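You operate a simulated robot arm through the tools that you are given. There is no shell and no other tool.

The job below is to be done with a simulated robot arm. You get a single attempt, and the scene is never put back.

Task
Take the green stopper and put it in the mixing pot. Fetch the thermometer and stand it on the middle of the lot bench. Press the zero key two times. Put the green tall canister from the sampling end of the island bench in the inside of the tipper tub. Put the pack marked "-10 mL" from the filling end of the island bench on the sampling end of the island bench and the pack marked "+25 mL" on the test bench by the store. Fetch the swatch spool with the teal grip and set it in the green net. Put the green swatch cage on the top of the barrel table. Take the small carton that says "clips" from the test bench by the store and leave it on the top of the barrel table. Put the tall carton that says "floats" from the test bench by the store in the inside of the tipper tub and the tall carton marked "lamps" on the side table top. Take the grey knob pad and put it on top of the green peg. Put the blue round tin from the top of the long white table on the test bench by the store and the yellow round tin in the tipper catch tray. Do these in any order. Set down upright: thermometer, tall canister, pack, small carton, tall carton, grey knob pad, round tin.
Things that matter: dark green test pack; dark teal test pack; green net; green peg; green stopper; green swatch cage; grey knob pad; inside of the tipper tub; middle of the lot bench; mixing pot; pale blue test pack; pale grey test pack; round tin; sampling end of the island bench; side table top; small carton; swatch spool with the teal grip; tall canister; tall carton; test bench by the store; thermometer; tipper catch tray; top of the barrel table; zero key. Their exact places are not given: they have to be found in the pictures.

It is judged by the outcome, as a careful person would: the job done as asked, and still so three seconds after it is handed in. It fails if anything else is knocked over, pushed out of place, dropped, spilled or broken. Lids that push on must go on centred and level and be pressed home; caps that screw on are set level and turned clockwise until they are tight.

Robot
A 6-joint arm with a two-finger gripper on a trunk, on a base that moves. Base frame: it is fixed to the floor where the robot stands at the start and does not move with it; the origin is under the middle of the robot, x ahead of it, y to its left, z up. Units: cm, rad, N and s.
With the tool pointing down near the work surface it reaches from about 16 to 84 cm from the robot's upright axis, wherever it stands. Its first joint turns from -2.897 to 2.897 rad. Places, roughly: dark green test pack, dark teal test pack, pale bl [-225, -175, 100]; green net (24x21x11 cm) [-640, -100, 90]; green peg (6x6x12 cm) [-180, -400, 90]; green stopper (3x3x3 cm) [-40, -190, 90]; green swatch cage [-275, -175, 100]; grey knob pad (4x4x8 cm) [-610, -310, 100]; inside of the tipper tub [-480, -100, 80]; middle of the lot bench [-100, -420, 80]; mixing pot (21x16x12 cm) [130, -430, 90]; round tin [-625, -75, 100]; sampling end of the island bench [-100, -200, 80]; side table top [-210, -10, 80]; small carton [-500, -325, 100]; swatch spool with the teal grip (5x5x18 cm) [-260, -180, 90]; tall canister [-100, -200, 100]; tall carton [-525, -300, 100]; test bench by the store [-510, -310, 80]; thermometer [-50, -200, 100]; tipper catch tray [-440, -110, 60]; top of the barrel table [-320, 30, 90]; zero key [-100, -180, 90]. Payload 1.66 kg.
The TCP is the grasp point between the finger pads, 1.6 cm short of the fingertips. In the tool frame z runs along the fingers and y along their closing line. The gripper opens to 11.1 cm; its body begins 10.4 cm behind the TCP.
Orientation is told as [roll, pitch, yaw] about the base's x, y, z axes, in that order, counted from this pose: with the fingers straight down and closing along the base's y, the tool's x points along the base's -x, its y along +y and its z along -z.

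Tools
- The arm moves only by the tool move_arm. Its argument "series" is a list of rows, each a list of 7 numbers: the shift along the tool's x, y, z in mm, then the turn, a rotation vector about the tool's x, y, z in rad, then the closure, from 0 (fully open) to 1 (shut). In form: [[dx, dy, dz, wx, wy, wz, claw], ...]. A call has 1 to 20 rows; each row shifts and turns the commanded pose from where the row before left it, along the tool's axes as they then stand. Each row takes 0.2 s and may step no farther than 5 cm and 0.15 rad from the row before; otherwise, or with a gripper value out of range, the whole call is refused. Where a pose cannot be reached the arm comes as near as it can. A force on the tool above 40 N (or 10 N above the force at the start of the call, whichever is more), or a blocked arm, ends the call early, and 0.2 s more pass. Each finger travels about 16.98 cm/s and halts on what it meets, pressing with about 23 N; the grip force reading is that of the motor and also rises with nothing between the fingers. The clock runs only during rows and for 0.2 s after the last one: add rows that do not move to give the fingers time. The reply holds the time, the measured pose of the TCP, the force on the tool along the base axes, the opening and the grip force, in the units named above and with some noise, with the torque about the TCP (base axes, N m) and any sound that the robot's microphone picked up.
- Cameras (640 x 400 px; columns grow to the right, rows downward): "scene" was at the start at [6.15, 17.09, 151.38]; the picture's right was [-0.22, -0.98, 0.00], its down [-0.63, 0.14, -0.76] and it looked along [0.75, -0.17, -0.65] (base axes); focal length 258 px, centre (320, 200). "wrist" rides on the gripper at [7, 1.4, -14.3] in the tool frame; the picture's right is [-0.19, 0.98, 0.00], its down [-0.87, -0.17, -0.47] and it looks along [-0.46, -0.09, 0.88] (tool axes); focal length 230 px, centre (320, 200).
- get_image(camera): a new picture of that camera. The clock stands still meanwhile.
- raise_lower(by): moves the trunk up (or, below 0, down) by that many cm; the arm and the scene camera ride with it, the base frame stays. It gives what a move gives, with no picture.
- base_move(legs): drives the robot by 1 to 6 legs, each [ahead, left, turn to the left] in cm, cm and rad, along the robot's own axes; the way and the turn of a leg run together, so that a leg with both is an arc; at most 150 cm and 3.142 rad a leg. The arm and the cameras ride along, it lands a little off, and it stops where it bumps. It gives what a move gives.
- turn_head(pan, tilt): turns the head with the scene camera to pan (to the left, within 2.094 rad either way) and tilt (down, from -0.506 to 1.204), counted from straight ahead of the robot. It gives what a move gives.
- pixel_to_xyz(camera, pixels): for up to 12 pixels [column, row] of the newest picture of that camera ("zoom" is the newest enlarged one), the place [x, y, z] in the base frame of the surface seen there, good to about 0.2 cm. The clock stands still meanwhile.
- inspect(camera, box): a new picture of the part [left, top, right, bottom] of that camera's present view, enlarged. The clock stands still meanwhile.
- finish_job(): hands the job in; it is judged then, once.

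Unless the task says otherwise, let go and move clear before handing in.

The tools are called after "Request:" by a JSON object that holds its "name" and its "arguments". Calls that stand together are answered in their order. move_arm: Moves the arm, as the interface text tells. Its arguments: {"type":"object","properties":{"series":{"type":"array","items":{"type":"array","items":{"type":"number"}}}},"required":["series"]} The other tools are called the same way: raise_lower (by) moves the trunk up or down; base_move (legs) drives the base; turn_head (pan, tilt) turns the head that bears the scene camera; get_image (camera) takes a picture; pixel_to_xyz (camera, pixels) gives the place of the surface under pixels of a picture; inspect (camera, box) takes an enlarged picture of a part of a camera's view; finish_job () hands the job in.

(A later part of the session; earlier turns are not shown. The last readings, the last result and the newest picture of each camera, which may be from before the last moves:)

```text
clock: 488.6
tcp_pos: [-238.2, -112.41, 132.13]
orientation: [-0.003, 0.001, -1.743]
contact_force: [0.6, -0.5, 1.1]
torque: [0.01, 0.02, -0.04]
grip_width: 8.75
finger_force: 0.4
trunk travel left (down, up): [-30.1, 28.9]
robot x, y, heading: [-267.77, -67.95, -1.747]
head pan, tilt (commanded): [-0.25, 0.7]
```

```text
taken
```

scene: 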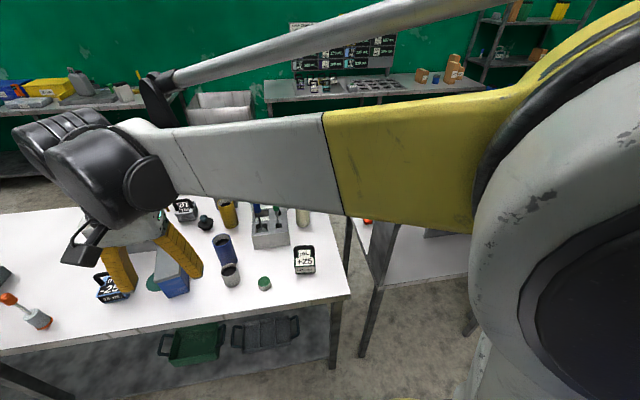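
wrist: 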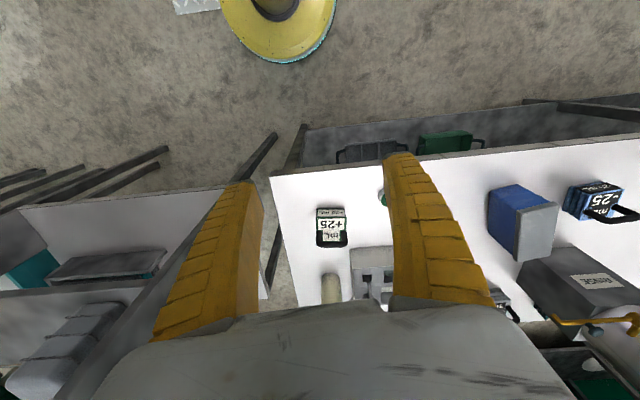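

The forearm now blocks the view. I'll bring the arm back in front and strafe the base right instead, so the rack falls left of the arm.

Request:
{"name": "move_arm", "arguments": {"series": [[0, -45, 0, 0, 0, 0, 0.22], [0, -45, 0, 0, 0, 0, 0.22], [0, -45, 0, 0, 0, 0, 0.22], [0, -45, 0, 0, 0, 0, 0.22], [0, -45, 0, 0, 0, 0, 0.22], [0, -45, 0, 0, 0, 0, 0.22]]}}

Request:
{"name": "base_move", "arguments": {"legs": [[0, -38, 0]]}}

Request:
{"name": "turn_head", "arguments": {"pan": 0.1, "tilt": 0.7}}

Request:
{"name": "get_image", "arguments": {"camera": "scene"}}

```text
clock: 490.0
tcp_pos: [-265.19, -107.69, 132.61]
orientation: [-0.001, -0.002, -1.743]
contact_force: [-0.4, 0.8, 0.0]
torque: [-0.01, -0.04, 0.04]
grip_width: 8.79
finger_force: 0.7
trunk travel left (down, up): [-30.1, 28.9]
robot x, y, heading: [-268.02, -68.26, -1.744]
head pan, tilt (commanded): [-0.25, 0.7]
```

```text
clock: 492.4
tcp_pos: [-302.08, -101.32, 132.64]
orientation: [-0.002, -0.001, -1.746]
contact_force: [0.0, 0.6, -0.3]
torque: [-0.01, -0.02, -0.02]
grip_width: 8.76
finger_force: 0.7
trunk travel left (down, up): [-30.1, 28.9]
robot x, y, heading: [-305.04, -61.64, -1.744]
head pan, tilt (commanded): [-0.25, 0.7]
```

```text
clock: 493.2
tcp_pos: [-302.02, -101.18, 132.69]
orientation: [-0.001, 0.0, -1.744]
contact_force: [-0.3, -1.0, 0.7]
torque: [0.04, -0.02, -0.01]
grip_width: 8.77
finger_force: 0.7
trunk travel left (down, up): [-30.1, 28.9]
robot x, y, heading: [-305.14, -61.52, -1.745]
head pan, tilt (commanded): [0.099, 0.7]
```

```text
taken
```

scene: 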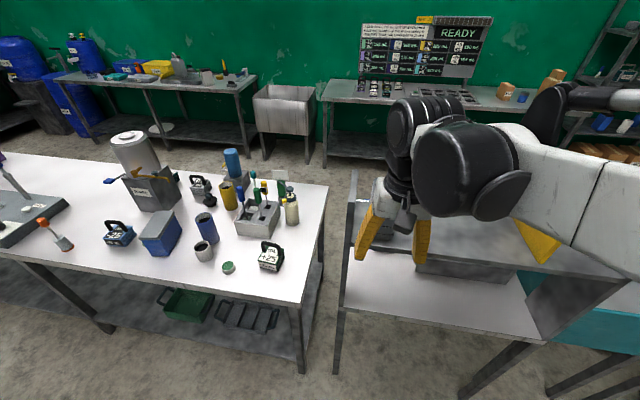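

Request:
{"name": "inspect", "arguments": {"camera": "scene", "box": [185, 140, 325, 280]}}

Request:
{"name": "pixel_to_xyz", "arguments": {"camera": "scene", "pixels": [[292, 208], [283, 185], [254, 178], [241, 195], [258, 195], [264, 187], [258, 225], [270, 250], [200, 185], [292, 190], [350, 190], [232, 155]]}}

```text
2.86 times, centred on (255, 210) of scene
```

zoom: 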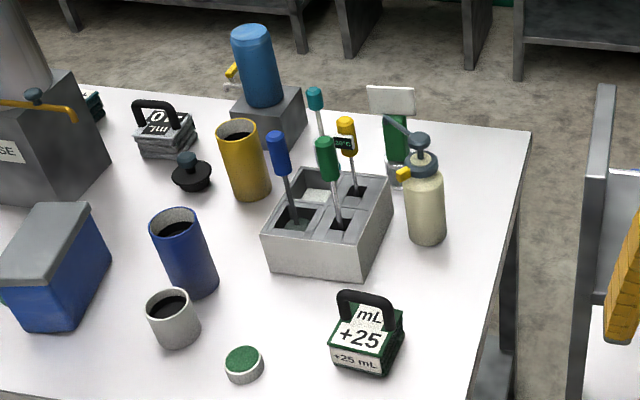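

```text
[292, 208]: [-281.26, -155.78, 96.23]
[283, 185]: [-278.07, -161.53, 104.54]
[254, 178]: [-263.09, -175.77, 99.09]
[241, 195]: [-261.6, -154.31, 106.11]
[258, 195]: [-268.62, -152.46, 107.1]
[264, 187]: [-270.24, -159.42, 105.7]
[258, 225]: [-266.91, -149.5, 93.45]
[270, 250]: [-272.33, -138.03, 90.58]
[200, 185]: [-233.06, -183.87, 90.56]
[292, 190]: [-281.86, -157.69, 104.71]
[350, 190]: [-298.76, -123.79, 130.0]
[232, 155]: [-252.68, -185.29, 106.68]
```

The rods in the grey rack are the spools (blue, green, yellow, teal grips); behind the pump bottle stands a green-topped piece (zoom (397,140)), probably the swatch cage. I'll measure these in the enlarged picture.

Request:
{"name": "inspect", "arguments": {"camera": "scene", "box": [240, 150, 320, 250]}}

```text
4.00 times, centred on (280, 200) of scene
```

zoom: 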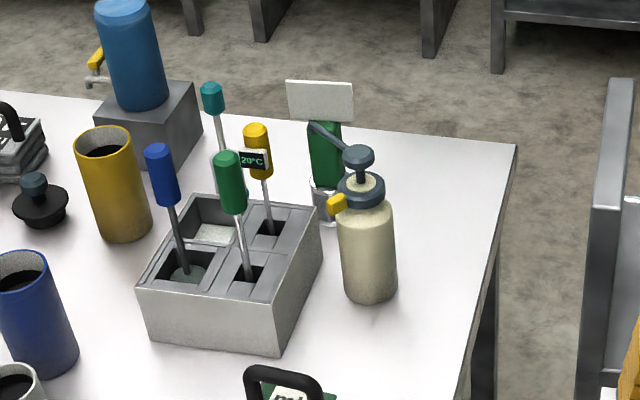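

Request:
{"name": "pixel_to_xyz", "arguments": {"camera": "zoom", "pixels": [[325, 165], [325, 195], [320, 100], [315, 210], [212, 100], [220, 150], [258, 150], [160, 170], [230, 175], [365, 220], [358, 155], [252, 160]]}}

```text
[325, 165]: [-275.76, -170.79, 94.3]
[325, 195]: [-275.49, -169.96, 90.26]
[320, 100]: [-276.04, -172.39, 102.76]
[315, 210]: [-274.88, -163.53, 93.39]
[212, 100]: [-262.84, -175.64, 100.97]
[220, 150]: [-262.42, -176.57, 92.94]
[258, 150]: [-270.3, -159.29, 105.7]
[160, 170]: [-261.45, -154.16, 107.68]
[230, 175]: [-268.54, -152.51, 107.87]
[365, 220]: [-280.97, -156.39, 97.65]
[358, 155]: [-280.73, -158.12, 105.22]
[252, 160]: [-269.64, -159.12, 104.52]
```

The teal-grip rod stands free at (-262.6,-176) and the green piece at about (-276,-171.5). I'll drive to the bench front for a top view with the wrist camera.

Request:
{"name": "base_move", "arguments": {"legs": [[0, 39, 0], [26, 0, 0]]}}

Request:
{"name": "move_arm", "arguments": {"series": [[-45, 0, 0, 0, 0, 0, 0.3], [-45, 0, 0, 0, 0, 0, 0.3], [-45, 0, 0, 0, 0, 0, 0.3], [-45, 0, 0, 0, 0, 0, 0.3], [-20, 0, 0, 0, 0, 0, 0.3]]}}

Request:
{"name": "get_image", "arguments": {"camera": "wrist"}}

Request:
{"name": "get_image", "arguments": {"camera": "scene"}}

```text
clock: 497.1
tcp_pos: [-268.97, -133.43, 132.55]
orientation: [-0.001, 0.001, -1.74]
contact_force: [-0.2, -1.8, 0.6]
torque: [0.05, -0.04, 0.01]
grip_width: 8.77
finger_force: 0.7
trunk travel left (down, up): [-30.1, 28.9]
robot x, y, heading: [-272.33, -93.54, -1.742]
head pan, tilt (commanded): [0.099, 0.7]
```

```text
clock: 498.3
tcp_pos: [-272.37, -152.87, 132.71]
orientation: [-0.002, 0.001, -1.741]
contact_force: [-0.3, 0.1, 0.2]
torque: [0.02, 0.03, 0.04]
grip_width: 7.9
finger_force: 0.8
trunk travel left (down, up): [-30.1, 28.9]
robot x, y, heading: [-272.2, -93.73, -1.747]
head pan, tilt (commanded): [0.099, 0.7]
```

```text
taken
```

wrist: 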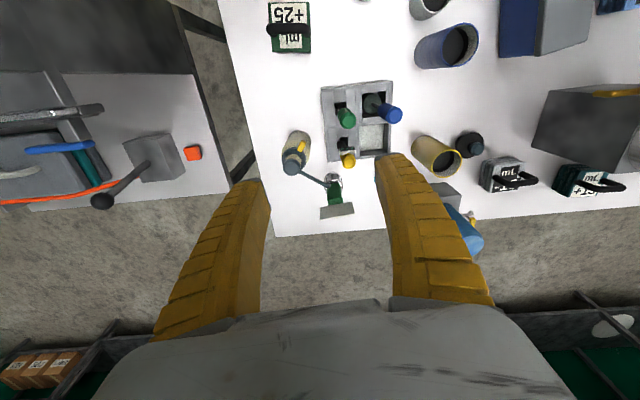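

```text
taken
```

scene: 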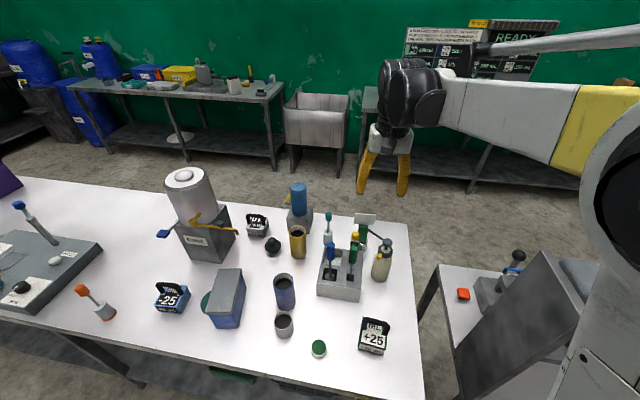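

Now the green piece is at wrist (335,195) with a long grey card; I'll enlarge both views.

Request:
{"name": "inspect", "arguments": {"camera": "wrist", "box": [260, 70, 420, 240]}}

Request:
{"name": "inspect", "arguments": {"camera": "scene", "box": [310, 200, 410, 310]}}

```text
2.35 times, centred on (340, 155) of wrist
```

zoom: 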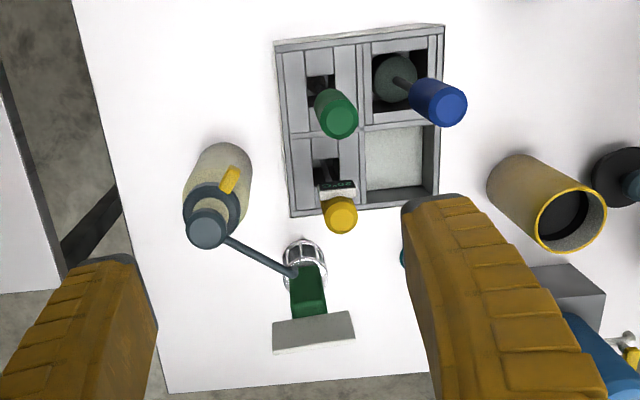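

```text
3.64 times, centred on (360, 255) of scene
```

zoom: 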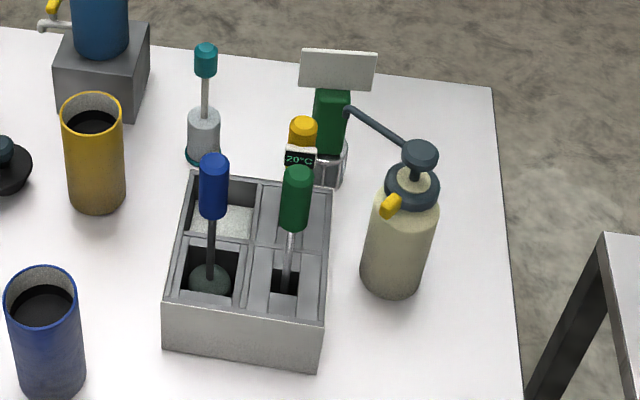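

The green piece has a wire cage foot, a green block and a white card on top; the pump's long spout ends close beside it. I'll measure all of these.

Request:
{"name": "pixel_to_xyz", "arguments": {"camera": "zoom", "pixels": [[346, 110], [370, 120], [400, 140], [338, 70], [302, 70], [375, 70], [330, 105], [335, 170], [320, 95], [345, 95], [205, 50], [203, 130]]}}

Request:
{"name": "inspect", "arguments": {"camera": "wrist", "box": [260, 70, 420, 240]}}

Request:
{"name": "pixel_to_xyz", "arguments": {"camera": "zoom", "pixels": [[292, 271], [275, 262], [240, 243], [208, 228], [275, 340], [352, 328], [313, 333], [308, 290], [308, 308], [305, 250], [297, 282], [325, 300]]}}

```text
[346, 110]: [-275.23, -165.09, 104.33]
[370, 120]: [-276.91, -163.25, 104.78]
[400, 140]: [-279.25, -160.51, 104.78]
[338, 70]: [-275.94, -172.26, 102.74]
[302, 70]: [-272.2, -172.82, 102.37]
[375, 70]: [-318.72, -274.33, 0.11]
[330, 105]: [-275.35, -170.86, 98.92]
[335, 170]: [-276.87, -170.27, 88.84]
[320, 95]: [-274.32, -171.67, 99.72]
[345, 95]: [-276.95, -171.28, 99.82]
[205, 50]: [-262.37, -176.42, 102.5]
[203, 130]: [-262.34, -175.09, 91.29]
```

```text
2.35 times, centred on (340, 155) of wrist
```

zoom: 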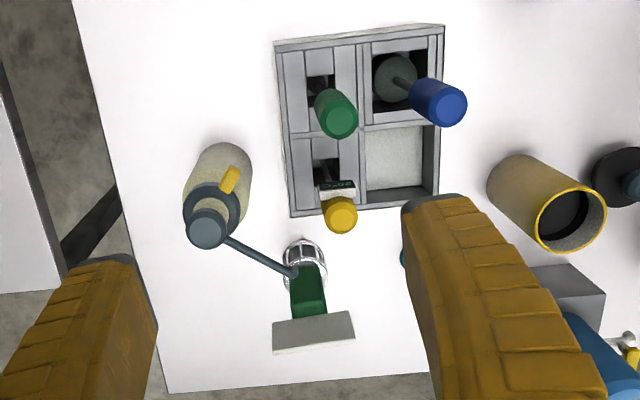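

```text
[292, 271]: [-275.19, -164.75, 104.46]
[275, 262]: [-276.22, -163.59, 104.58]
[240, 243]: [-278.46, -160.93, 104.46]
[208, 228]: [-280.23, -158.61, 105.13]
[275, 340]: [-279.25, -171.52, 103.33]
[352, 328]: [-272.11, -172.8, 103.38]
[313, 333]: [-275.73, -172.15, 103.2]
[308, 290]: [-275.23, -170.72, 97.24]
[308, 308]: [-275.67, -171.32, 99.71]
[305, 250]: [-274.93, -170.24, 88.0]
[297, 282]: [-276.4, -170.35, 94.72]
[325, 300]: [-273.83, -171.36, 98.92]
```

The card (7.3 cm wide, top z≈103.4, y≈-172.2) sits on top of the green block; the spout tip at (-275.2,-164.8,104.4) is 6 cm in front. I'll get the card's thickness.

Request:
{"name": "pixel_to_xyz", "arguments": {"camera": "zoom", "pixels": [[313, 319], [313, 324], [313, 329], [313, 338], [313, 343], [313, 347], [280, 346], [346, 338], [340, 316], [285, 328]]}}

```text
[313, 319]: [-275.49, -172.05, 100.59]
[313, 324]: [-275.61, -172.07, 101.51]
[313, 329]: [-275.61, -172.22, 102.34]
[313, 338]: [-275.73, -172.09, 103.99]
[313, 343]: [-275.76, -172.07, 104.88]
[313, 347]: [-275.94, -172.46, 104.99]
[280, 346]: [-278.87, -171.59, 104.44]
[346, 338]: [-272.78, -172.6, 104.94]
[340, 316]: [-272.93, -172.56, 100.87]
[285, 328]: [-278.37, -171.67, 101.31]
```

The card is a thin plate (~0.5 cm) standing on the block's top, z 100.4–105. Gripping it face-to-face keeps the fingers clear of the pump spout, so I'll turn the gripper a quarter turn and move above it.

Request:
{"name": "move_arm", "arguments": {"series": [[0, 0, 0, 0, 0, -0.1422, 0.5], [0, 0, 0, 0, 0, -0.1422, 0.6], [0, 0, 0, 0, 0, -0.1422, 0.65], [0, 0, 0, 0, 0, -0.1422, 0.7], [0, 0, 0, 0, 0, -0.1422, 0.7], [0, 0, 0, 0, 0, -0.1422, 0.7], [0, 0, 0, 0, 0, -0.1422, 0.7], [0, 0, 0, 0, 0, -0.1422, 0.7], [0, 0, 0, 0, 0, -0.1422, 0.7], [0, 0, 0, 0, 0, -0.1422, 0.7], [0, 0, 0, 0, 0, -0.1422, 0.7], [0, 0, 0, 0, 0, 0, 0.7]]}}

Request:
{"name": "get_image", "arguments": {"camera": "scene"}}

```text
clock: 500.9
tcp_pos: [-272.42, -152.99, 132.63]
orientation: [0.002, 0.003, -0.172]
contact_force: [-0.1, -0.6, -0.5]
torque: [-0.02, -0.01, 0.01]
grip_width: 3.58
finger_force: 2.5
trunk travel left (down, up): [-30.1, 28.9]
robot x, y, heading: [-272.13, -93.42, -1.74]
head pan, tilt (commanded): [0.099, 0.7]
```

```text
taken
```

scene: 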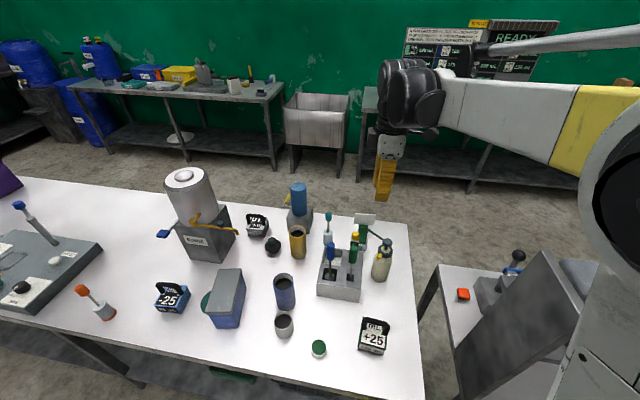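

Rotated. I'll move over the card and come down to z≈116 for a check.

Request:
{"name": "move_arm", "arguments": {"series": [[0, -49.1, 0, 0, 0, 0, 0.7], [0, -49.1, 0, 0, 0, 0, 0.7], [0, -49.1, 0, 0, 0, 0, 0.7], [0, -49.1, 0, 0, 0, 0, 0.7], [0, 0, 45, 0, 0, 0, 0.7], [0, 0, 45, 0, 0, 0, 0.7], [0, 0, 45, 0, 0, 0, 0.7], [0, 0, 25, 0, 0, 0, 0.7], [0, 0, 0, 0, 0, 0, 0.7]]}}

Request:
{"name": "get_image", "arguments": {"camera": "wrist"}}

Request:
{"name": "inspect", "arguments": {"camera": "scene", "box": [300, 150, 440, 310]}}

```text
clock: 502.9
tcp_pos: [-275.98, -172.2, 116.77]
orientation: [0.0, 0.002, -0.176]
contact_force: [0.0, 0.1, 0.1]
torque: [-0.01, -0.01, 0.0]
grip_width: 3.59
finger_force: 1.9
trunk travel left (down, up): [-30.1, 28.9]
robot x, y, heading: [-272.29, -93.61, -1.749]
head pan, tilt (commanded): [0.099, 0.7]
```

```text
taken
```

wrist: 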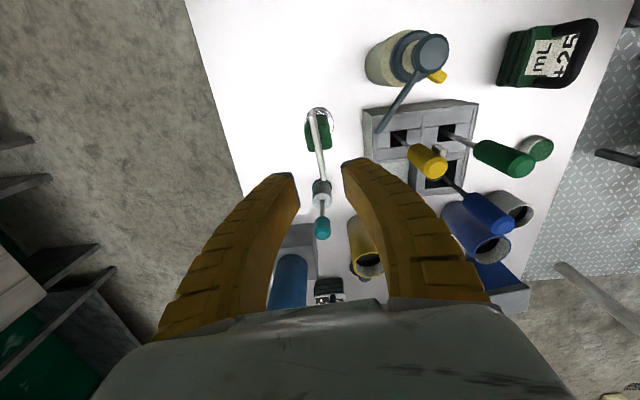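

```text
2.50 times, centred on (370, 230) of scene
```

zoom: 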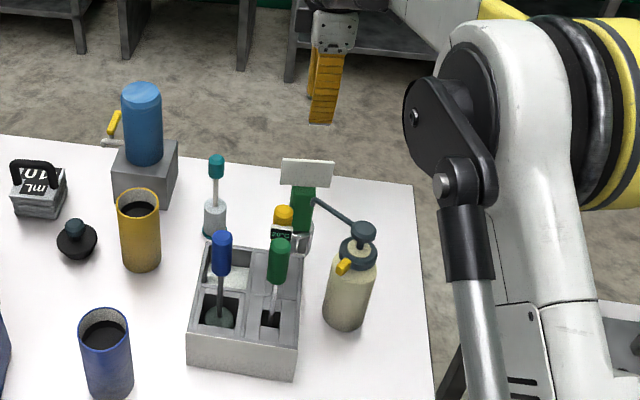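

The card is edge-on between the fingertips (318,150), spout well clear at (395,105). I'll descend to grip height slowly.

Request:
{"name": "move_arm", "arguments": {"series": [[0, 0, 40, 0, 0, 0, 0.7], [0, 0, 40, 0, 0, 0, 0.7], [0, 0, 30, 0, 0, 0, 0.7], [0, 0, 20, 0, 0, 0, 0.7], [0, 0, 7, 0, 0, 0, 0.7], [0, 0, 0, 0, 0, 0, 0.7]]}}

Request:
{"name": "get_image", "arguments": {"camera": "wrist"}}

Request:
{"name": "inspect", "arguments": {"camera": "scene", "box": [320, 190, 420, 300]}}

```text
clock: 504.3
tcp_pos: [-275.84, -172.22, 103.06]
orientation: [0.002, 0.001, -0.175]
contact_force: [0.0, -0.1, 0.2]
torque: [-0.02, 0.03, -0.05]
grip_width: 3.6
finger_force: 2.2
trunk travel left (down, up): [-30.1, 28.9]
robot x, y, heading: [-272.11, -93.68, -1.746]
head pan, tilt (commanded): [0.099, 0.7]
```

```text
taken
```

wrist: 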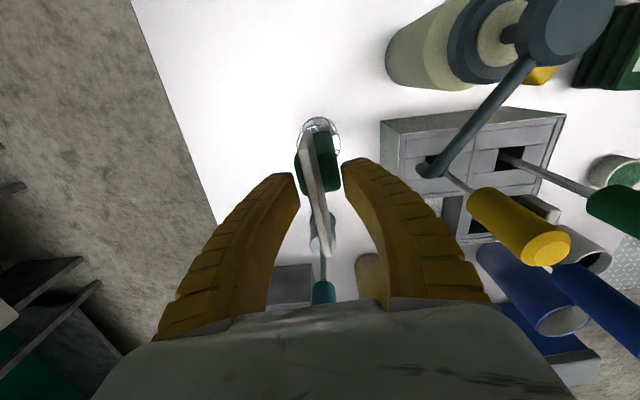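

```text
3.64 times, centred on (370, 245) of scene
```

zoom: 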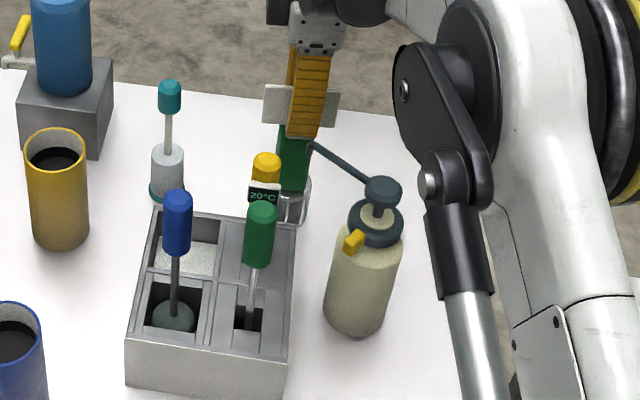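

The plate is between the tips with the spout about 2–3 cm clear. I'll close on it and read the grip.

Request:
{"name": "move_arm", "arguments": {"series": [[0, 0, 0, 0, 0, 0, 0.85], [0, 0, 0, 0, 0, 0, 1], [0, 0, 0, 0, 0, 0, 1], [0, 0, 0, 0, 0, 0, 1]]}}

Request:
{"name": "get_image", "arguments": {"camera": "wrist"}}

```text
clock: 505.3
tcp_pos: [-275.88, -172.28, 103.06]
orientation: [-0.004, 0.002, -0.177]
contact_force: [-1.1, -0.8, 2.7]
torque: [0.0, 0.04, -0.01]
grip_width: 0.58
finger_force: 23.6
trunk travel left (down, up): [-30.1, 28.9]
robot x, y, heading: [-272.08, -93.73, -1.743]
head pan, tilt (commanded): [0.099, 0.7]
```

```text
taken
```

wrist: 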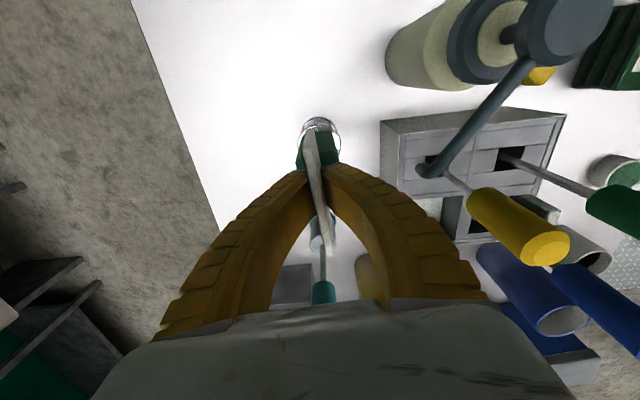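

The plate is solid (0.58 cm held). I'll lift 5 cm slowly and see whether the whole cage comes up.

Request:
{"name": "move_arm", "arguments": {"series": [[0, 0, -10, 0, 0, 0, 1], [0, 0, -20, 0, 0, 0, 1], [0, 0, -20, 0, 0, 0, 1], [0, 0, 0, 0, 0, 0, 1]]}}

Request:
{"name": "inspect", "arguments": {"camera": "scene", "box": [320, 180, 420, 300]}}

Request:
{"name": "get_image", "arguments": {"camera": "wrist"}}

```text
clock: 506.3
tcp_pos: [-275.8, -172.31, 107.97]
orientation: [-0.001, 0.001, -0.177]
contact_force: [-0.3, -0.3, -3.5]
torque: [0.02, 0.0, -0.01]
grip_width: 0.61
finger_force: 22.4
trunk travel left (down, up): [-30.1, 28.9]
robot x, y, heading: [-272.3, -93.53, -1.744]
head pan, tilt (commanded): [0.099, 0.7]
```

```text
3.33 times, centred on (370, 240) of scene
```

zoom: 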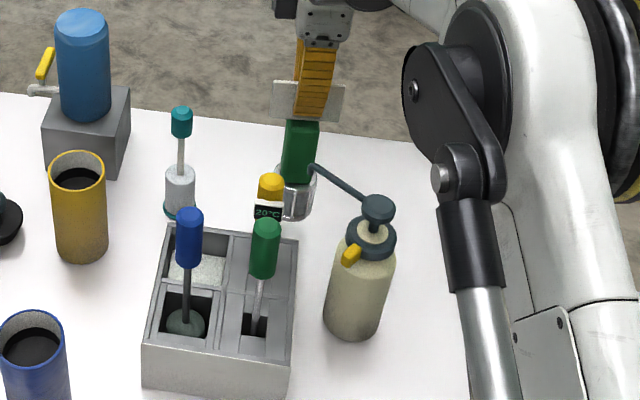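

```text
taken
```

wrist: 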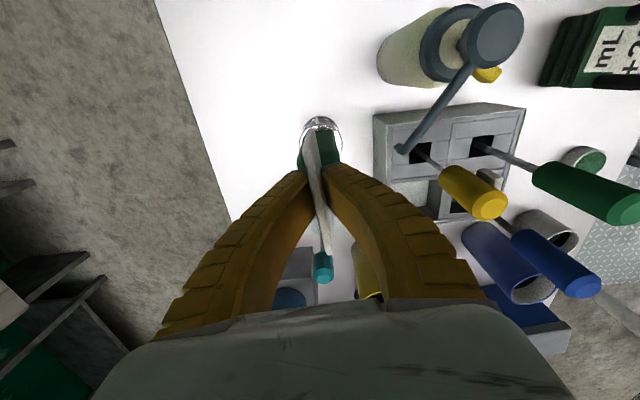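

The whole cage comes up (3.5 N). I'll lift it above the rods and bottle and draw it straight back toward me.

Request:
{"name": "move_arm", "arguments": {"series": [[0, 0, -45, 0, 0, 0, 1], [0, 0, -45, 0, 0, 0, 1], [0, 0, -45, 0, 0, 0, 1], [0, 0, -45, 0, 0, 0, 1], [0, 0, -45, 0, 0, 0, 1], [0, 0, -45, 0, 0, 0, 1], [0, 49, 0, 0, 0, 0, 1], [0, 49, 0, 0, 0, 0, 1], [0, 49, 0, 0, 0, 0, 1], [0, 49, 0, 0, 0, 0, 1], [0, 49, 0, 0, 0, 0, 1], [0, 49, 0, 0, 0, 0, 1], [0, 49, 0, 0, 0, 0, 1], [0, 49, 0, 0, 0, 0, 1]]}}

Request:
{"name": "base_move", "arguments": {"legs": [[-32, -6, 0], [0, -124, 0], [-74, -38, 0], [0, 0, 1.475]]}}

Request:
{"name": "turn_head", "arguments": {"pan": 0.0, "tilt": 0.75}}

Request:
{"name": "get_image", "arguments": {"camera": "scene"}}

```text
clock: 509.3
tcp_pos: [-268.98, -133.2, 134.88]
orientation: [-0.003, 0.002, -0.176]
contact_force: [-0.1, 1.6, -2.1]
torque: [0.0, -0.02, 0.0]
grip_width: 0.63
finger_force: 23.0
trunk travel left (down, up): [-30.1, 28.9]
robot x, y, heading: [-272.1, -93.55, -1.741]
head pan, tilt (commanded): [0.099, 0.7]
```

```text
clock: 525.0
tcp_pos: [-379.96, 40.57, 134.93]
orientation: [0.0, 0.002, 1.295]
contact_force: [0.2, 0.8, -3.5]
torque: [0.01, 0.03, 0.0]
grip_width: 0.6
finger_force: 23.4
trunk travel left (down, up): [-30.1, 28.9]
robot x, y, heading: [-420.65, 41.19, -0.273]
head pan, tilt (commanded): [0.099, 0.7]
```

```text
clock: 525.7
tcp_pos: [-380.09, 40.36, 134.85]
orientation: [0.001, 0.002, 1.293]
contact_force: [0.0, 0.8, -2.8]
torque: [-0.05, -0.01, 0.0]
grip_width: 0.61
finger_force: 23.2
trunk travel left (down, up): [-30.1, 28.9]
robot x, y, heading: [-420.06, 41.65, -0.276]
head pan, tilt (commanded): [0.0, 0.75]
```

```text
taken
```

scene: 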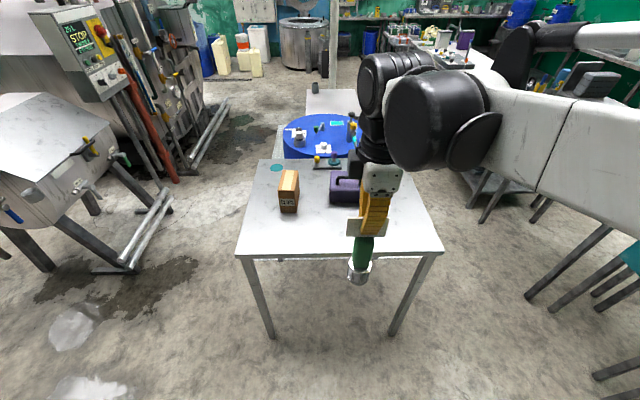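

The cage hangs upright; CLIPS stands on the table (288,190). I'll drive 25 cm closer and lower the cage onto the near middle of the table.

Request:
{"name": "base_move", "arguments": {"legs": [[25, 0, 0]]}}

```text
clock: 527.5
tcp_pos: [-356.27, 33.7, 134.85]
orientation: [0.001, 0.002, 1.293]
contact_force: [0.8, -1.0, -3.4]
torque: [0.0, 0.06, 0.0]
grip_width: 0.61
finger_force: 23.0
trunk travel left (down, up): [-30.1, 28.9]
robot x, y, heading: [-396.28, 34.61, -0.275]
head pan, tilt (commanded): [0.0, 0.75]
```

Request:
{"name": "move_arm", "arguments": {"series": [[-18.5, -34.5, 0, 0, 0, 0, 1], [-18.5, -34.5, 0, 0, 0, 0, 1], [-18.5, -34.5, 0, 0, 0, 0, 1], [-18.5, -34.5, 0, 0, 0, 0, 1], [0, 0, 45, 0, 0, 0, 1], [0, 0, 45, 0, 0, 0, 1], [0, 0, 45, 0, 0, 0, 1], [0, 0, 45, 0, 0, 0, 1], [0, 0, 45, 0, 0, 0, 1], [0, 0, 25, 0, 0, 0, 1], [0, 0, 0, 0, 0, 0, 1]]}}

Request:
{"name": "get_image", "arguments": {"camera": "scene"}}

Request:
{"name": "get_image", "arguments": {"camera": "wrist"}}

```text
clock: 529.9
tcp_pos: [-340.92, 36.84, 110.02]
orientation: [0.001, 0.001, 1.292]
contact_force: [-0.1, -0.3, -3.0]
torque: [-0.01, -0.03, 0.02]
grip_width: 0.6
finger_force: 23.5
trunk travel left (down, up): [-30.1, 28.9]
robot x, y, heading: [-396.37, 34.8, -0.273]
head pan, tilt (commanded): [0.0, 0.75]
```

```text
taken
```

scene: 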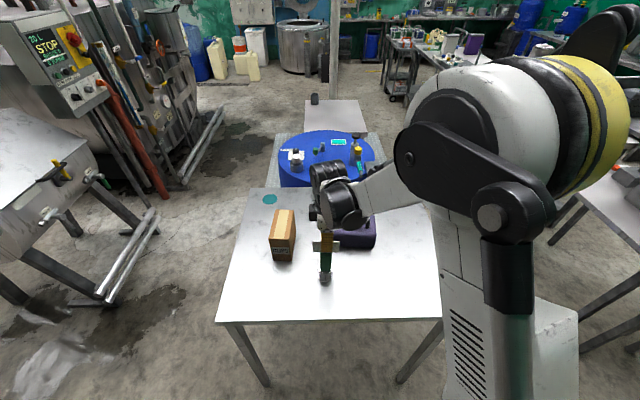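

```text
taken
```

wrist: 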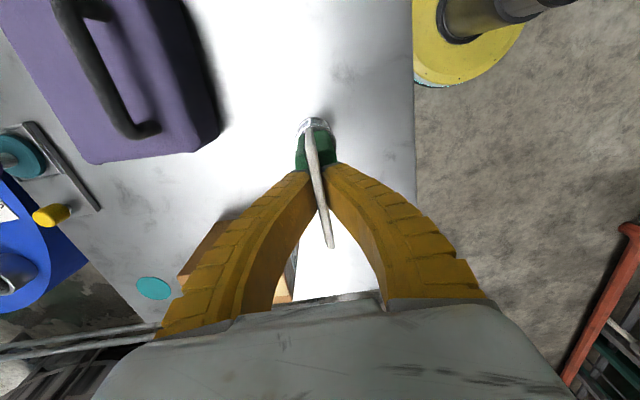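

Clear on all sides. I'll lower the last 2 cm in small steps.

Request:
{"name": "move_arm", "arguments": {"series": [[0, 0, 10, 0, 0, 0, 1], [0, 0, 4, 0, 0, 0, 1], [0, 0, 2, 0, 0, 0, 1], [0, 0, 0, 0, 0, 0, 1]]}}

```text
clock: 530.9
tcp_pos: [-341.13, 36.93, 108.43]
orientation: [-0.002, 0.003, 1.289]
contact_force: [-1.2, 0.3, 11.8]
torque: [-0.17, 0.1, -0.03]
grip_width: 0.87
finger_force: 22.8
trunk travel left (down, up): [-30.1, 28.9]
robot x, y, heading: [-396.74, 34.3, -0.274]
head pan, tilt (commanded): [0.0, 0.75]
```

It touched down (+11.8 N). I'll release and rise straight up.

Request:
{"name": "move_arm", "arguments": {"series": [[0, 0, -1.5, 0, 0, 0, 1], [0, 0, 0, 0, 0, 0, 0.8], [0, 0, 0, 0, 0, 0, 0.7], [0, 0, 0, 0, 0, 0, 0.7], [0, 0, -20, 0, 0, 0, 0.7], [0, 0, -40, 0, 0, 0, 0.7], [0, 0, -45, 0, 0, 0, 0.7], [0, 0, -45, 0, 0, 0, 0.7], [0, 0, -45, 0, 0, 0, 0.7]]}}

Request:
{"name": "get_image", "arguments": {"camera": "wrist"}}

Request:
{"name": "get_image", "arguments": {"camera": "scene"}}

```text
clock: 532.9
tcp_pos: [-341.31, 37.15, 128.12]
orientation: [-0.002, 0.002, 1.292]
contact_force: [-0.1, -0.6, -0.2]
torque: [0.0, -0.02, -0.01]
grip_width: 3.58
finger_force: 2.0
trunk travel left (down, up): [-30.1, 28.9]
robot x, y, heading: [-396.59, 34.77, -0.275]
head pan, tilt (commanded): [0.0, 0.75]
```

```text
taken
```

wrist: 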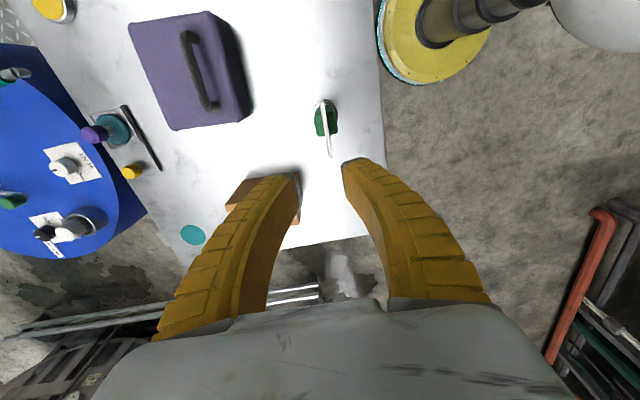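

```text
taken
```

scene: 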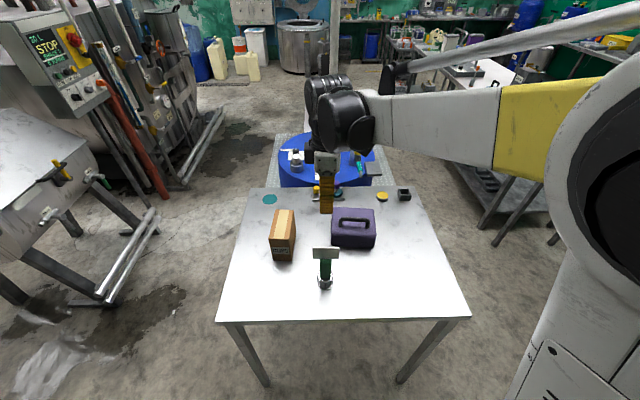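

The cage stands upright on the barrel table. Next the "-10 mL" pack: I'll turn the gripper back, retract and drive to the island's front near the filling end.

Request:
{"name": "move_arm", "arguments": {"series": [[0, 40, 0, 0, 0, 0, 0.5], [0, 40, 0, 0, 0, 0, 0.5], [0, 40, 0, 0, 0, 0, 0.5], [0, 0, 0, 0, 0, 0.1425, 0.4], [0, 0, 0, 0, 0, 0.1425, 0.4], [0, 0, 0, 0, 0, 0.1425, 0.4], [0, 0, 0, 0, 0, 0.1425, 0.4], [0, 0, 0, 0, 0, 0.1425, 0.4], [0, 0, 0, 0, 0, 0.1425, 0.4], [0, 0, 0, 0, 0, 0.1425, 0.4], [0, 0, 0, 0, 0, 0.1425, 0.4], [0, 0, 0, 0, 0, 0.1425, 0.4], [0, 0, 0, 0, 0, 0.1425, 0.4], [0, 0, 0, 0, 0, 0.1425, 0.4], [0, 0, 0, 0, 0, 0, 0.4]]}}

Request:
{"name": "base_move", "arguments": {"legs": [[-25, 0, 0], [0, 0, -1.47], [78, 38, 0], [0, 124, 0], [8, 55, 0]]}}

Request:
{"name": "turn_head", "arguments": {"pan": 0.0, "tilt": 0.7}}

Request:
{"name": "get_image", "arguments": {"camera": "scene"}}

```text
clock: 536.1
tcp_pos: [-352.8, 40.3, 127.88]
orientation: [-0.001, -0.001, -0.277]
contact_force: [-0.1, -0.1, 0.7]
torque: [-0.01, 0.02, 0.01]
grip_width: 6.87
finger_force: 1.5
trunk travel left (down, up): [-30.1, 28.9]
robot x, y, heading: [-396.32, 34.84, -0.27]
head pan, tilt (commanded): [0.0, 0.75]
```

```text
clock: 554.5
tcp_pos: [-209.19, -121.9, 127.93]
orientation: [-0.001, -0.001, -1.713]
contact_force: [0.0, 0.3, 0.6]
torque: [0.0, 0.03, -0.01]
grip_width: 6.83
finger_force: 1.4
trunk travel left (down, up): [-30.1, 28.9]
robot x, y, heading: [-220.6, -79.47, -1.716]
head pan, tilt (commanded): [0.0, 0.75]
```

```text
clock: 555.1
tcp_pos: [-209.35, -122.02, 127.99]
orientation: [-0.001, -0.001, -1.716]
contact_force: [1.1, 0.8, 1.0]
torque: [0.03, 0.0, 0.02]
grip_width: 6.81
finger_force: 1.3
trunk travel left (down, up): [-30.1, 28.9]
robot x, y, heading: [-220.96, -79.06, -1.716]
head pan, tilt (commanded): [0.0, 0.7]
```

```text
taken
```

scene: 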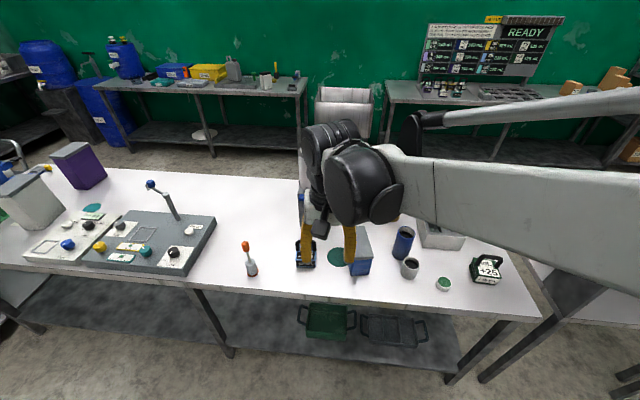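

From here the arm hides the view and the "-10" pack stands behind the RINSE tank, so I'll take it later from the rear side. The "+25" pack is at the front edge, so I'll strafe right and take that now.

Request:
{"name": "base_move", "arguments": {"legs": [[4, -46, 0]]}}

Request:
{"name": "move_arm", "arguments": {"series": [[-30, -30, 0, 0, 0, 0, 0.3], [-20, -40, 0, 0, 0, 0, 0.3], [0, -40, 0, 0, 0, 0, 0.3], [0, -40, 0, 0, 0, 0, 0.3]]}}

Request:
{"name": "get_image", "arguments": {"camera": "wrist"}}

Request:
{"name": "get_image", "arguments": {"camera": "scene"}}

```text
clock: 557.9
tcp_pos: [-256.57, -119.05, 127.9]
orientation: [-0.002, -0.001, -1.717]
contact_force: [-1.0, 0.5, -0.4]
torque: [0.01, 0.02, -0.02]
grip_width: 6.87
finger_force: 1.2
trunk travel left (down, up): [-30.1, 28.9]
robot x, y, heading: [-267.88, -76.51, -1.717]
head pan, tilt (commanded): [0.0, 0.7]
```

```text
clock: 558.9
tcp_pos: [-272.09, -121.99, 128.14]
orientation: [-0.002, -0.002, -1.716]
contact_force: [0.0, 1.2, 0.0]
torque: [0.02, -0.03, -0.01]
grip_width: 7.91
finger_force: 0.9
trunk travel left (down, up): [-30.1, 28.9]
robot x, y, heading: [-267.38, -76.26, -1.715]
head pan, tilt (commanded): [0.0, 0.7]
```

```text
taken
```

wrist: 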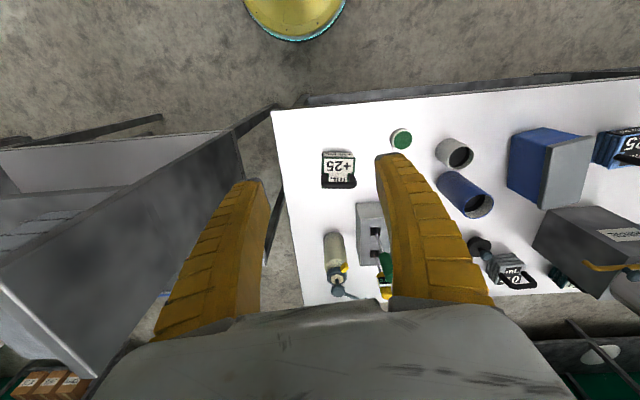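

```text
taken
```

scene: 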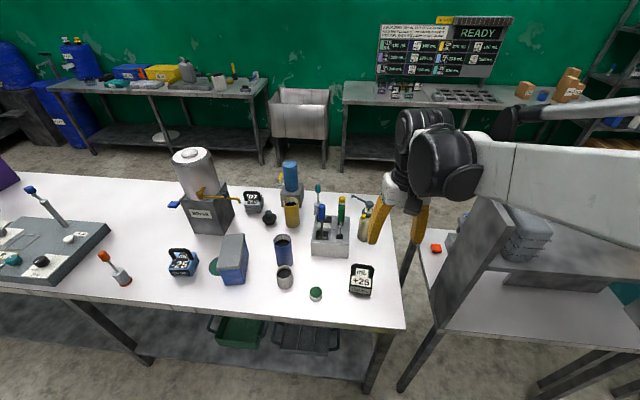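

The "+25" pack is at wrist (337,168). I'll enlarge and measure body and handle.

Request:
{"name": "inspect", "arguments": {"camera": "wrist", "box": [290, 110, 390, 220]}}

Request:
{"name": "inspect", "arguments": {"camera": "scene", "box": [320, 240, 400, 320]}}

Request:
{"name": "pixel_to_xyz", "arguments": {"camera": "zoom", "pixels": [[260, 125], [250, 200], [380, 210], [385, 130], [315, 120], [315, 190], [270, 280], [370, 290], [310, 240], [310, 320], [275, 120], [365, 128]]}}

```text
3.64 times, centred on (340, 165) of wrist
```

zoom: 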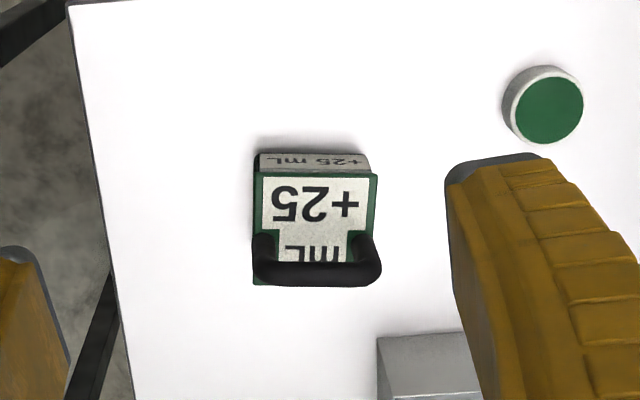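

```text
5.00 times, centred on (360, 280) of scene
```

zoom: 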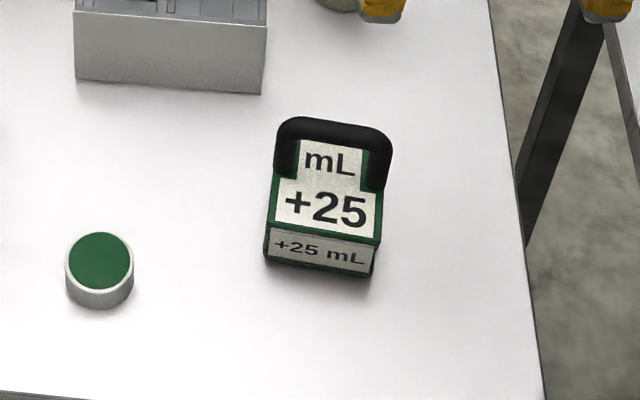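

```text
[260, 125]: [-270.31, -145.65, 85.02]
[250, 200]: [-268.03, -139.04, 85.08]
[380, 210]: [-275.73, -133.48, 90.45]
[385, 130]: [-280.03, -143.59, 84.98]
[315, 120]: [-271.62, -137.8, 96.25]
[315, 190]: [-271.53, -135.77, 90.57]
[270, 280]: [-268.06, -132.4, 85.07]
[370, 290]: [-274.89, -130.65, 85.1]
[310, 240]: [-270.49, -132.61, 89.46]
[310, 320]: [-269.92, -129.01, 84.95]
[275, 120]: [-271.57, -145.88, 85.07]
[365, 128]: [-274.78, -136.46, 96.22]
```

I'll measure the pack's corners and handle from the wrist view.

Request:
{"name": "pixel_to_xyz", "arguments": {"camera": "wrist", "pixels": [[325, 158], [355, 159], [324, 172], [355, 172], [340, 165], [340, 185], [325, 184], [355, 184], [340, 178], [323, 187], [340, 154], [340, 189]]}}

```text
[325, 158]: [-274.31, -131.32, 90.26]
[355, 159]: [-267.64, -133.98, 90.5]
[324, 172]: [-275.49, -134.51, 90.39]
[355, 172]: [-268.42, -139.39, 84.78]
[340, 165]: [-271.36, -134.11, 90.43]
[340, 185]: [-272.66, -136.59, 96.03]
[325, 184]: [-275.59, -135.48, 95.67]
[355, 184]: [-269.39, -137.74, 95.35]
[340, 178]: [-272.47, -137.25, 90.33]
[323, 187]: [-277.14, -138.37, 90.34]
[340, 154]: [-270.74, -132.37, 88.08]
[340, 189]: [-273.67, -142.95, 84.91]
```

The pack's yaw is about -20° with its handle centre at (-272.5,-136.6), top 96.3, body top 90.5 and ~7 cm wide. I'll lower the trunk 12 cm for reach, align and move above it.

Request:
{"name": "raise_lower", "arguments": {"by": -12}}

Request:
{"name": "move_arm", "arguments": {"series": [[0, 0, 0, 0, 0, 0.102, 0.2], [0, 0, 0, 0, 0, 0.102, 0.2], [-46.2, 15.3, 0, 0, 0, 0, 0.2], [-46.2, 15.3, 0, 0, 0, 0, 0.2], [-46.2, 15.3, 0, 0, 0, 0, 0.2], [0, 0, 40, 0, 0, 0, 0.2], [0, 0, 20, 0, 0, 0, 0.2], [0, 0, 0, 0, 0, 0, 0.2]]}}

Request:
{"name": "get_image", "arguments": {"camera": "wrist"}}

```text
clock: 560.4
tcp_pos: [-272.08, -121.93, 116.09]
orientation: [-0.003, -0.001, -1.716]
contact_force: [0.1, -0.7, 0.3]
torque: [0.02, 0.0, -0.05]
grip_width: 7.93
finger_force: 0.6
trunk travel left (down, up): [-18.1, 40.9]
robot x, y, heading: [-267.93, -76.46, -1.714]
head pan, tilt (commanded): [0.0, 0.7]
```

```text
clock: 562.2
tcp_pos: [-272.36, -136.51, 109.93]
orientation: [-0.002, -0.001, -1.921]
contact_force: [0.1, -0.1, -0.6]
torque: [0.01, -0.02, 0.0]
grip_width: 8.99
finger_force: 1.1
trunk travel left (down, up): [-18.1, 40.9]
robot x, y, heading: [-267.55, -76.6, -1.712]
head pan, tilt (commanded): [0.0, 0.7]
```

```text
taken
```

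wrist: 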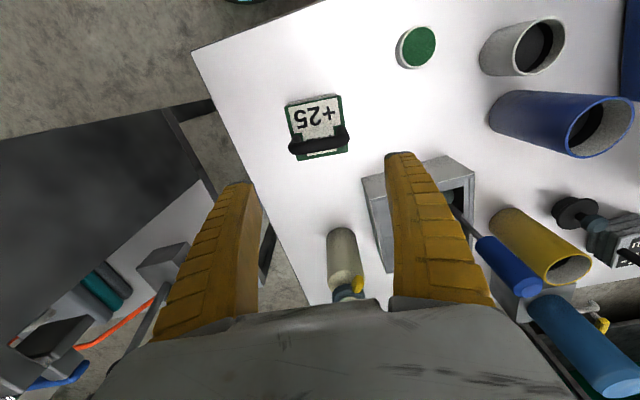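

The handle is centred under the gripper (319,141) and aligned. I'll descend around the pack body and stop at z≈88.

Request:
{"name": "move_arm", "arguments": {"series": [[0, 0, 45, 0, 0, 0, 0.2], [0, 0, 45, 0, 0, 0, 0.2], [0, 0, 45, 0, 0, 0, 0.2], [0, 0, 45, 0, 0, 0, 0.2], [0, 0, 30, 0, 0, 0, 0.2], [0, 0, 8, 0, 0, 0, 0.2], [0, 0, 0, 0, 0, 0, 0.2]]}}

Request:
{"name": "get_image", "arguments": {"camera": "wrist"}}

```text
clock: 563.8
tcp_pos: [-272.48, -136.49, 88.19]
orientation: [-0.003, -0.001, -1.919]
contact_force: [-1.9, -1.8, 10.6]
torque: [0.51, -0.11, -0.04]
grip_width: 9.11
finger_force: 6.5
trunk travel left (down, up): [-18.1, 40.9]
robot x, y, heading: [-267.83, -76.41, -1.713]
head pan, tilt (commanded): [0.0, 0.7]
```

```text
taken
```

wrist: 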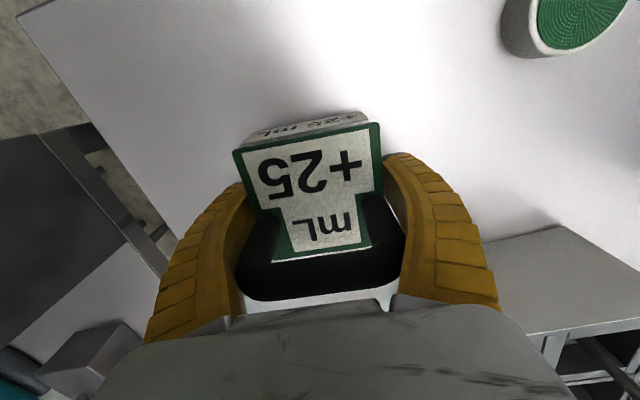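

The 10 N push shows the fingers' upper parts jam on the handle at this depth. I'll rise to z≈93.4, where the pads can grip the handle's two uprights instead.

Request:
{"name": "move_arm", "arguments": {"series": [[0, 0, -20, 0, 0, 0, 0.15], [0, 0, -20, 0, 0, 0, 0.15], [0, 0, -12, 0, 0, 0, 0.15], [0, 0, 0, 0, 0, 0, 0.15]]}}

Request:
{"name": "get_image", "arguments": {"camera": "wrist"}}

```text
clock: 564.8
tcp_pos: [-272.5, -136.57, 93.43]
orientation: [-0.002, -0.002, -1.921]
contact_force: [-0.5, 0.3, 0.8]
torque: [0.03, 0.0, -0.01]
grip_width: 9.53
finger_force: 0.6
trunk travel left (down, up): [-18.1, 40.9]
robot x, y, heading: [-267.89, -76.4, -1.719]
head pan, tilt (commanded): [0.0, 0.7]
```

```text
taken
```

wrist: 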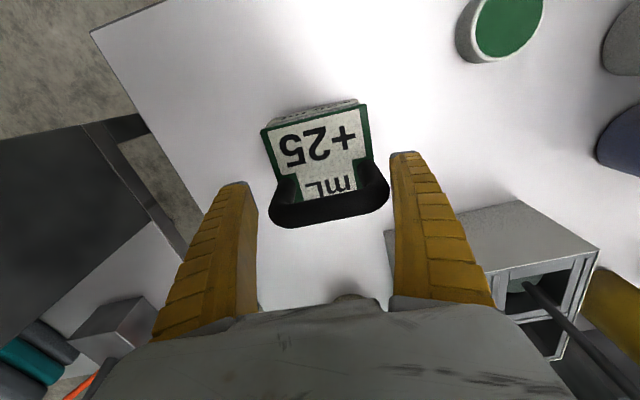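

The handle now lies between the pads (330,198). I'll nudge 4 mm and close on it.

Request:
{"name": "move_arm", "arguments": {"series": [[0, 4, 0, 0, 0, 0, 0.15], [0, 0, 0, 0, 0, 0, 0.4], [0, 0, 0, 0, 0, 0, 1], [0, 0, 0, 0, 0, 0, 1], [0, 0, 0, 0, 0, 0, 1]]}}

Request:
{"name": "get_image", "arguments": {"camera": "wrist"}}

```text
clock: 566.0
tcp_pos: [-272.14, -136.69, 93.4]
orientation: [-0.003, -0.003, -1.921]
contact_force: [1.7, -0.1, 0.3]
torque: [0.08, -0.31, -0.06]
grip_width: 7.82
finger_force: 23.4
trunk travel left (down, up): [-18.1, 40.9]
robot x, y, heading: [-267.35, -76.37, -1.715]
head pan, tilt (commanded): [0.0, 0.7]
```

```text
taken
```

wrist: 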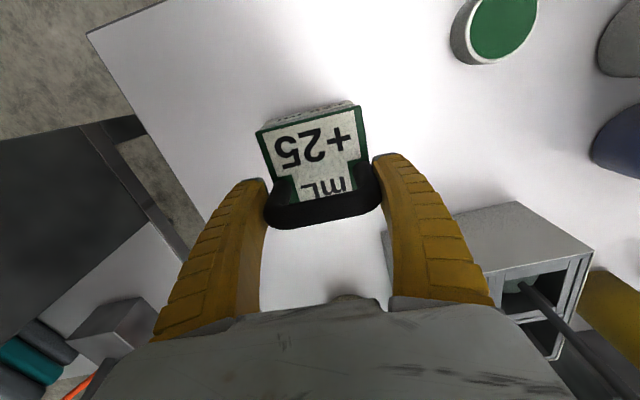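

Held at 7.8 cm. I'll lift 5 cm and check it hangs level.

Request:
{"name": "move_arm", "arguments": {"series": [[0, 0, -10, 0, 0, 0, 1], [0, 0, -20, 0, 0, 0, 1], [0, 0, -20, 0, 0, 0, 1], [0, 0, 0, 0, 0, 0, 1]]}}

Request:
{"name": "get_image", "arguments": {"camera": "wrist"}}

Request:
{"name": "inspect", "arguments": {"camera": "scene", "box": [300, 180, 440, 320]}}

```text
clock: 567.0
tcp_pos: [-272.2, -136.8, 98.29]
orientation: [-0.002, -0.001, -1.919]
contact_force: [0.3, -0.2, -4.2]
torque: [-0.01, 0.02, 0.0]
grip_width: 7.8
finger_force: 23.1
trunk travel left (down, up): [-18.1, 40.9]
robot x, y, heading: [-268.12, -75.82, -1.717]
head pan, tilt (commanded): [0.0, 0.7]
```

```text
taken
```

wrist: 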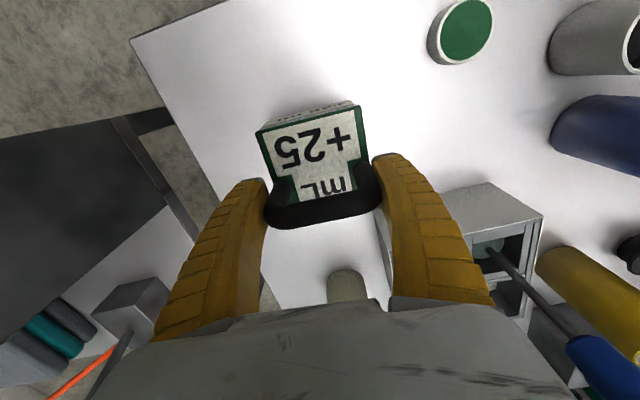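

```text
2.86 times, centred on (370, 250) of scene
```

zoom: 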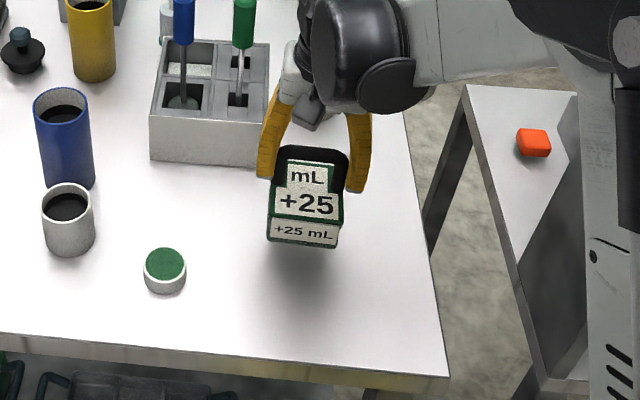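

The "+25" pack hangs level (4.2 N). I'll raise it high, draw the arm in and drive round through the passage to the test bench.

Request:
{"name": "move_arm", "arguments": {"series": [[0, 0, -45, 0, 0, 0, 1], [0, 0, -45, 0, 0, 0, 1], [0, 0, -45, 0, 0, 0, 1], [40, 0, 0, 0, 0, 0, 1], [40, 0, 0, 0, 0, 0, 1], [40, 0, 0, 0, 0, 0, 1], [40, 0, 0, 0, 0, 0, 1], [0, 0, 0, 0, 0, -0.1, 1], [0, 0, 0, 0, 0, -0.1, 1]]}}

Request:
{"name": "raise_lower", "arguments": {"by": 14}}

Request:
{"name": "base_move", "arguments": {"legs": [[-12, -124, 0], [-75, -38, 0], [0, -75, 0], [0, -65, 0]]}}

```text
clock: 569.0
tcp_pos: [-266.53, -121.72, 112.09]
orientation: [-0.003, 0.001, -1.719]
contact_force: [0.4, 0.5, -3.7]
torque: [-0.02, 0.02, -0.02]
grip_width: 7.77
finger_force: 23.0
trunk travel left (down, up): [-18.1, 40.9]
robot x, y, heading: [-267.56, -76.35, -1.72]
head pan, tilt (commanded): [0.0, 0.7]
```

```text
clock: 570.7
tcp_pos: [-266.53, -121.59, 125.95]
orientation: [-0.002, 0.0, -1.719]
contact_force: [0.6, -0.5, -3.9]
torque: [-0.01, 0.02, 0.0]
grip_width: 7.76
finger_force: 23.2
trunk travel left (down, up): [-32.1, 26.9]
robot x, y, heading: [-267.77, -76.13, -1.716]
head pan, tilt (commanded): [0.0, 0.7]
```

```text
clock: 588.0
tcp_pos: [-553.56, 12.15, 125.93]
orientation: [-0.002, 0.0, -1.74]
contact_force: [-1.1, -0.2, -3.0]
torque: [-0.03, -0.03, -0.02]
grip_width: 7.76
finger_force: 22.9
trunk travel left (down, up): [-32.1, 26.9]
robot x, y, heading: [-554.03, 57.09, -1.739]
head pan, tilt (commanded): [0.0, 0.7]
```

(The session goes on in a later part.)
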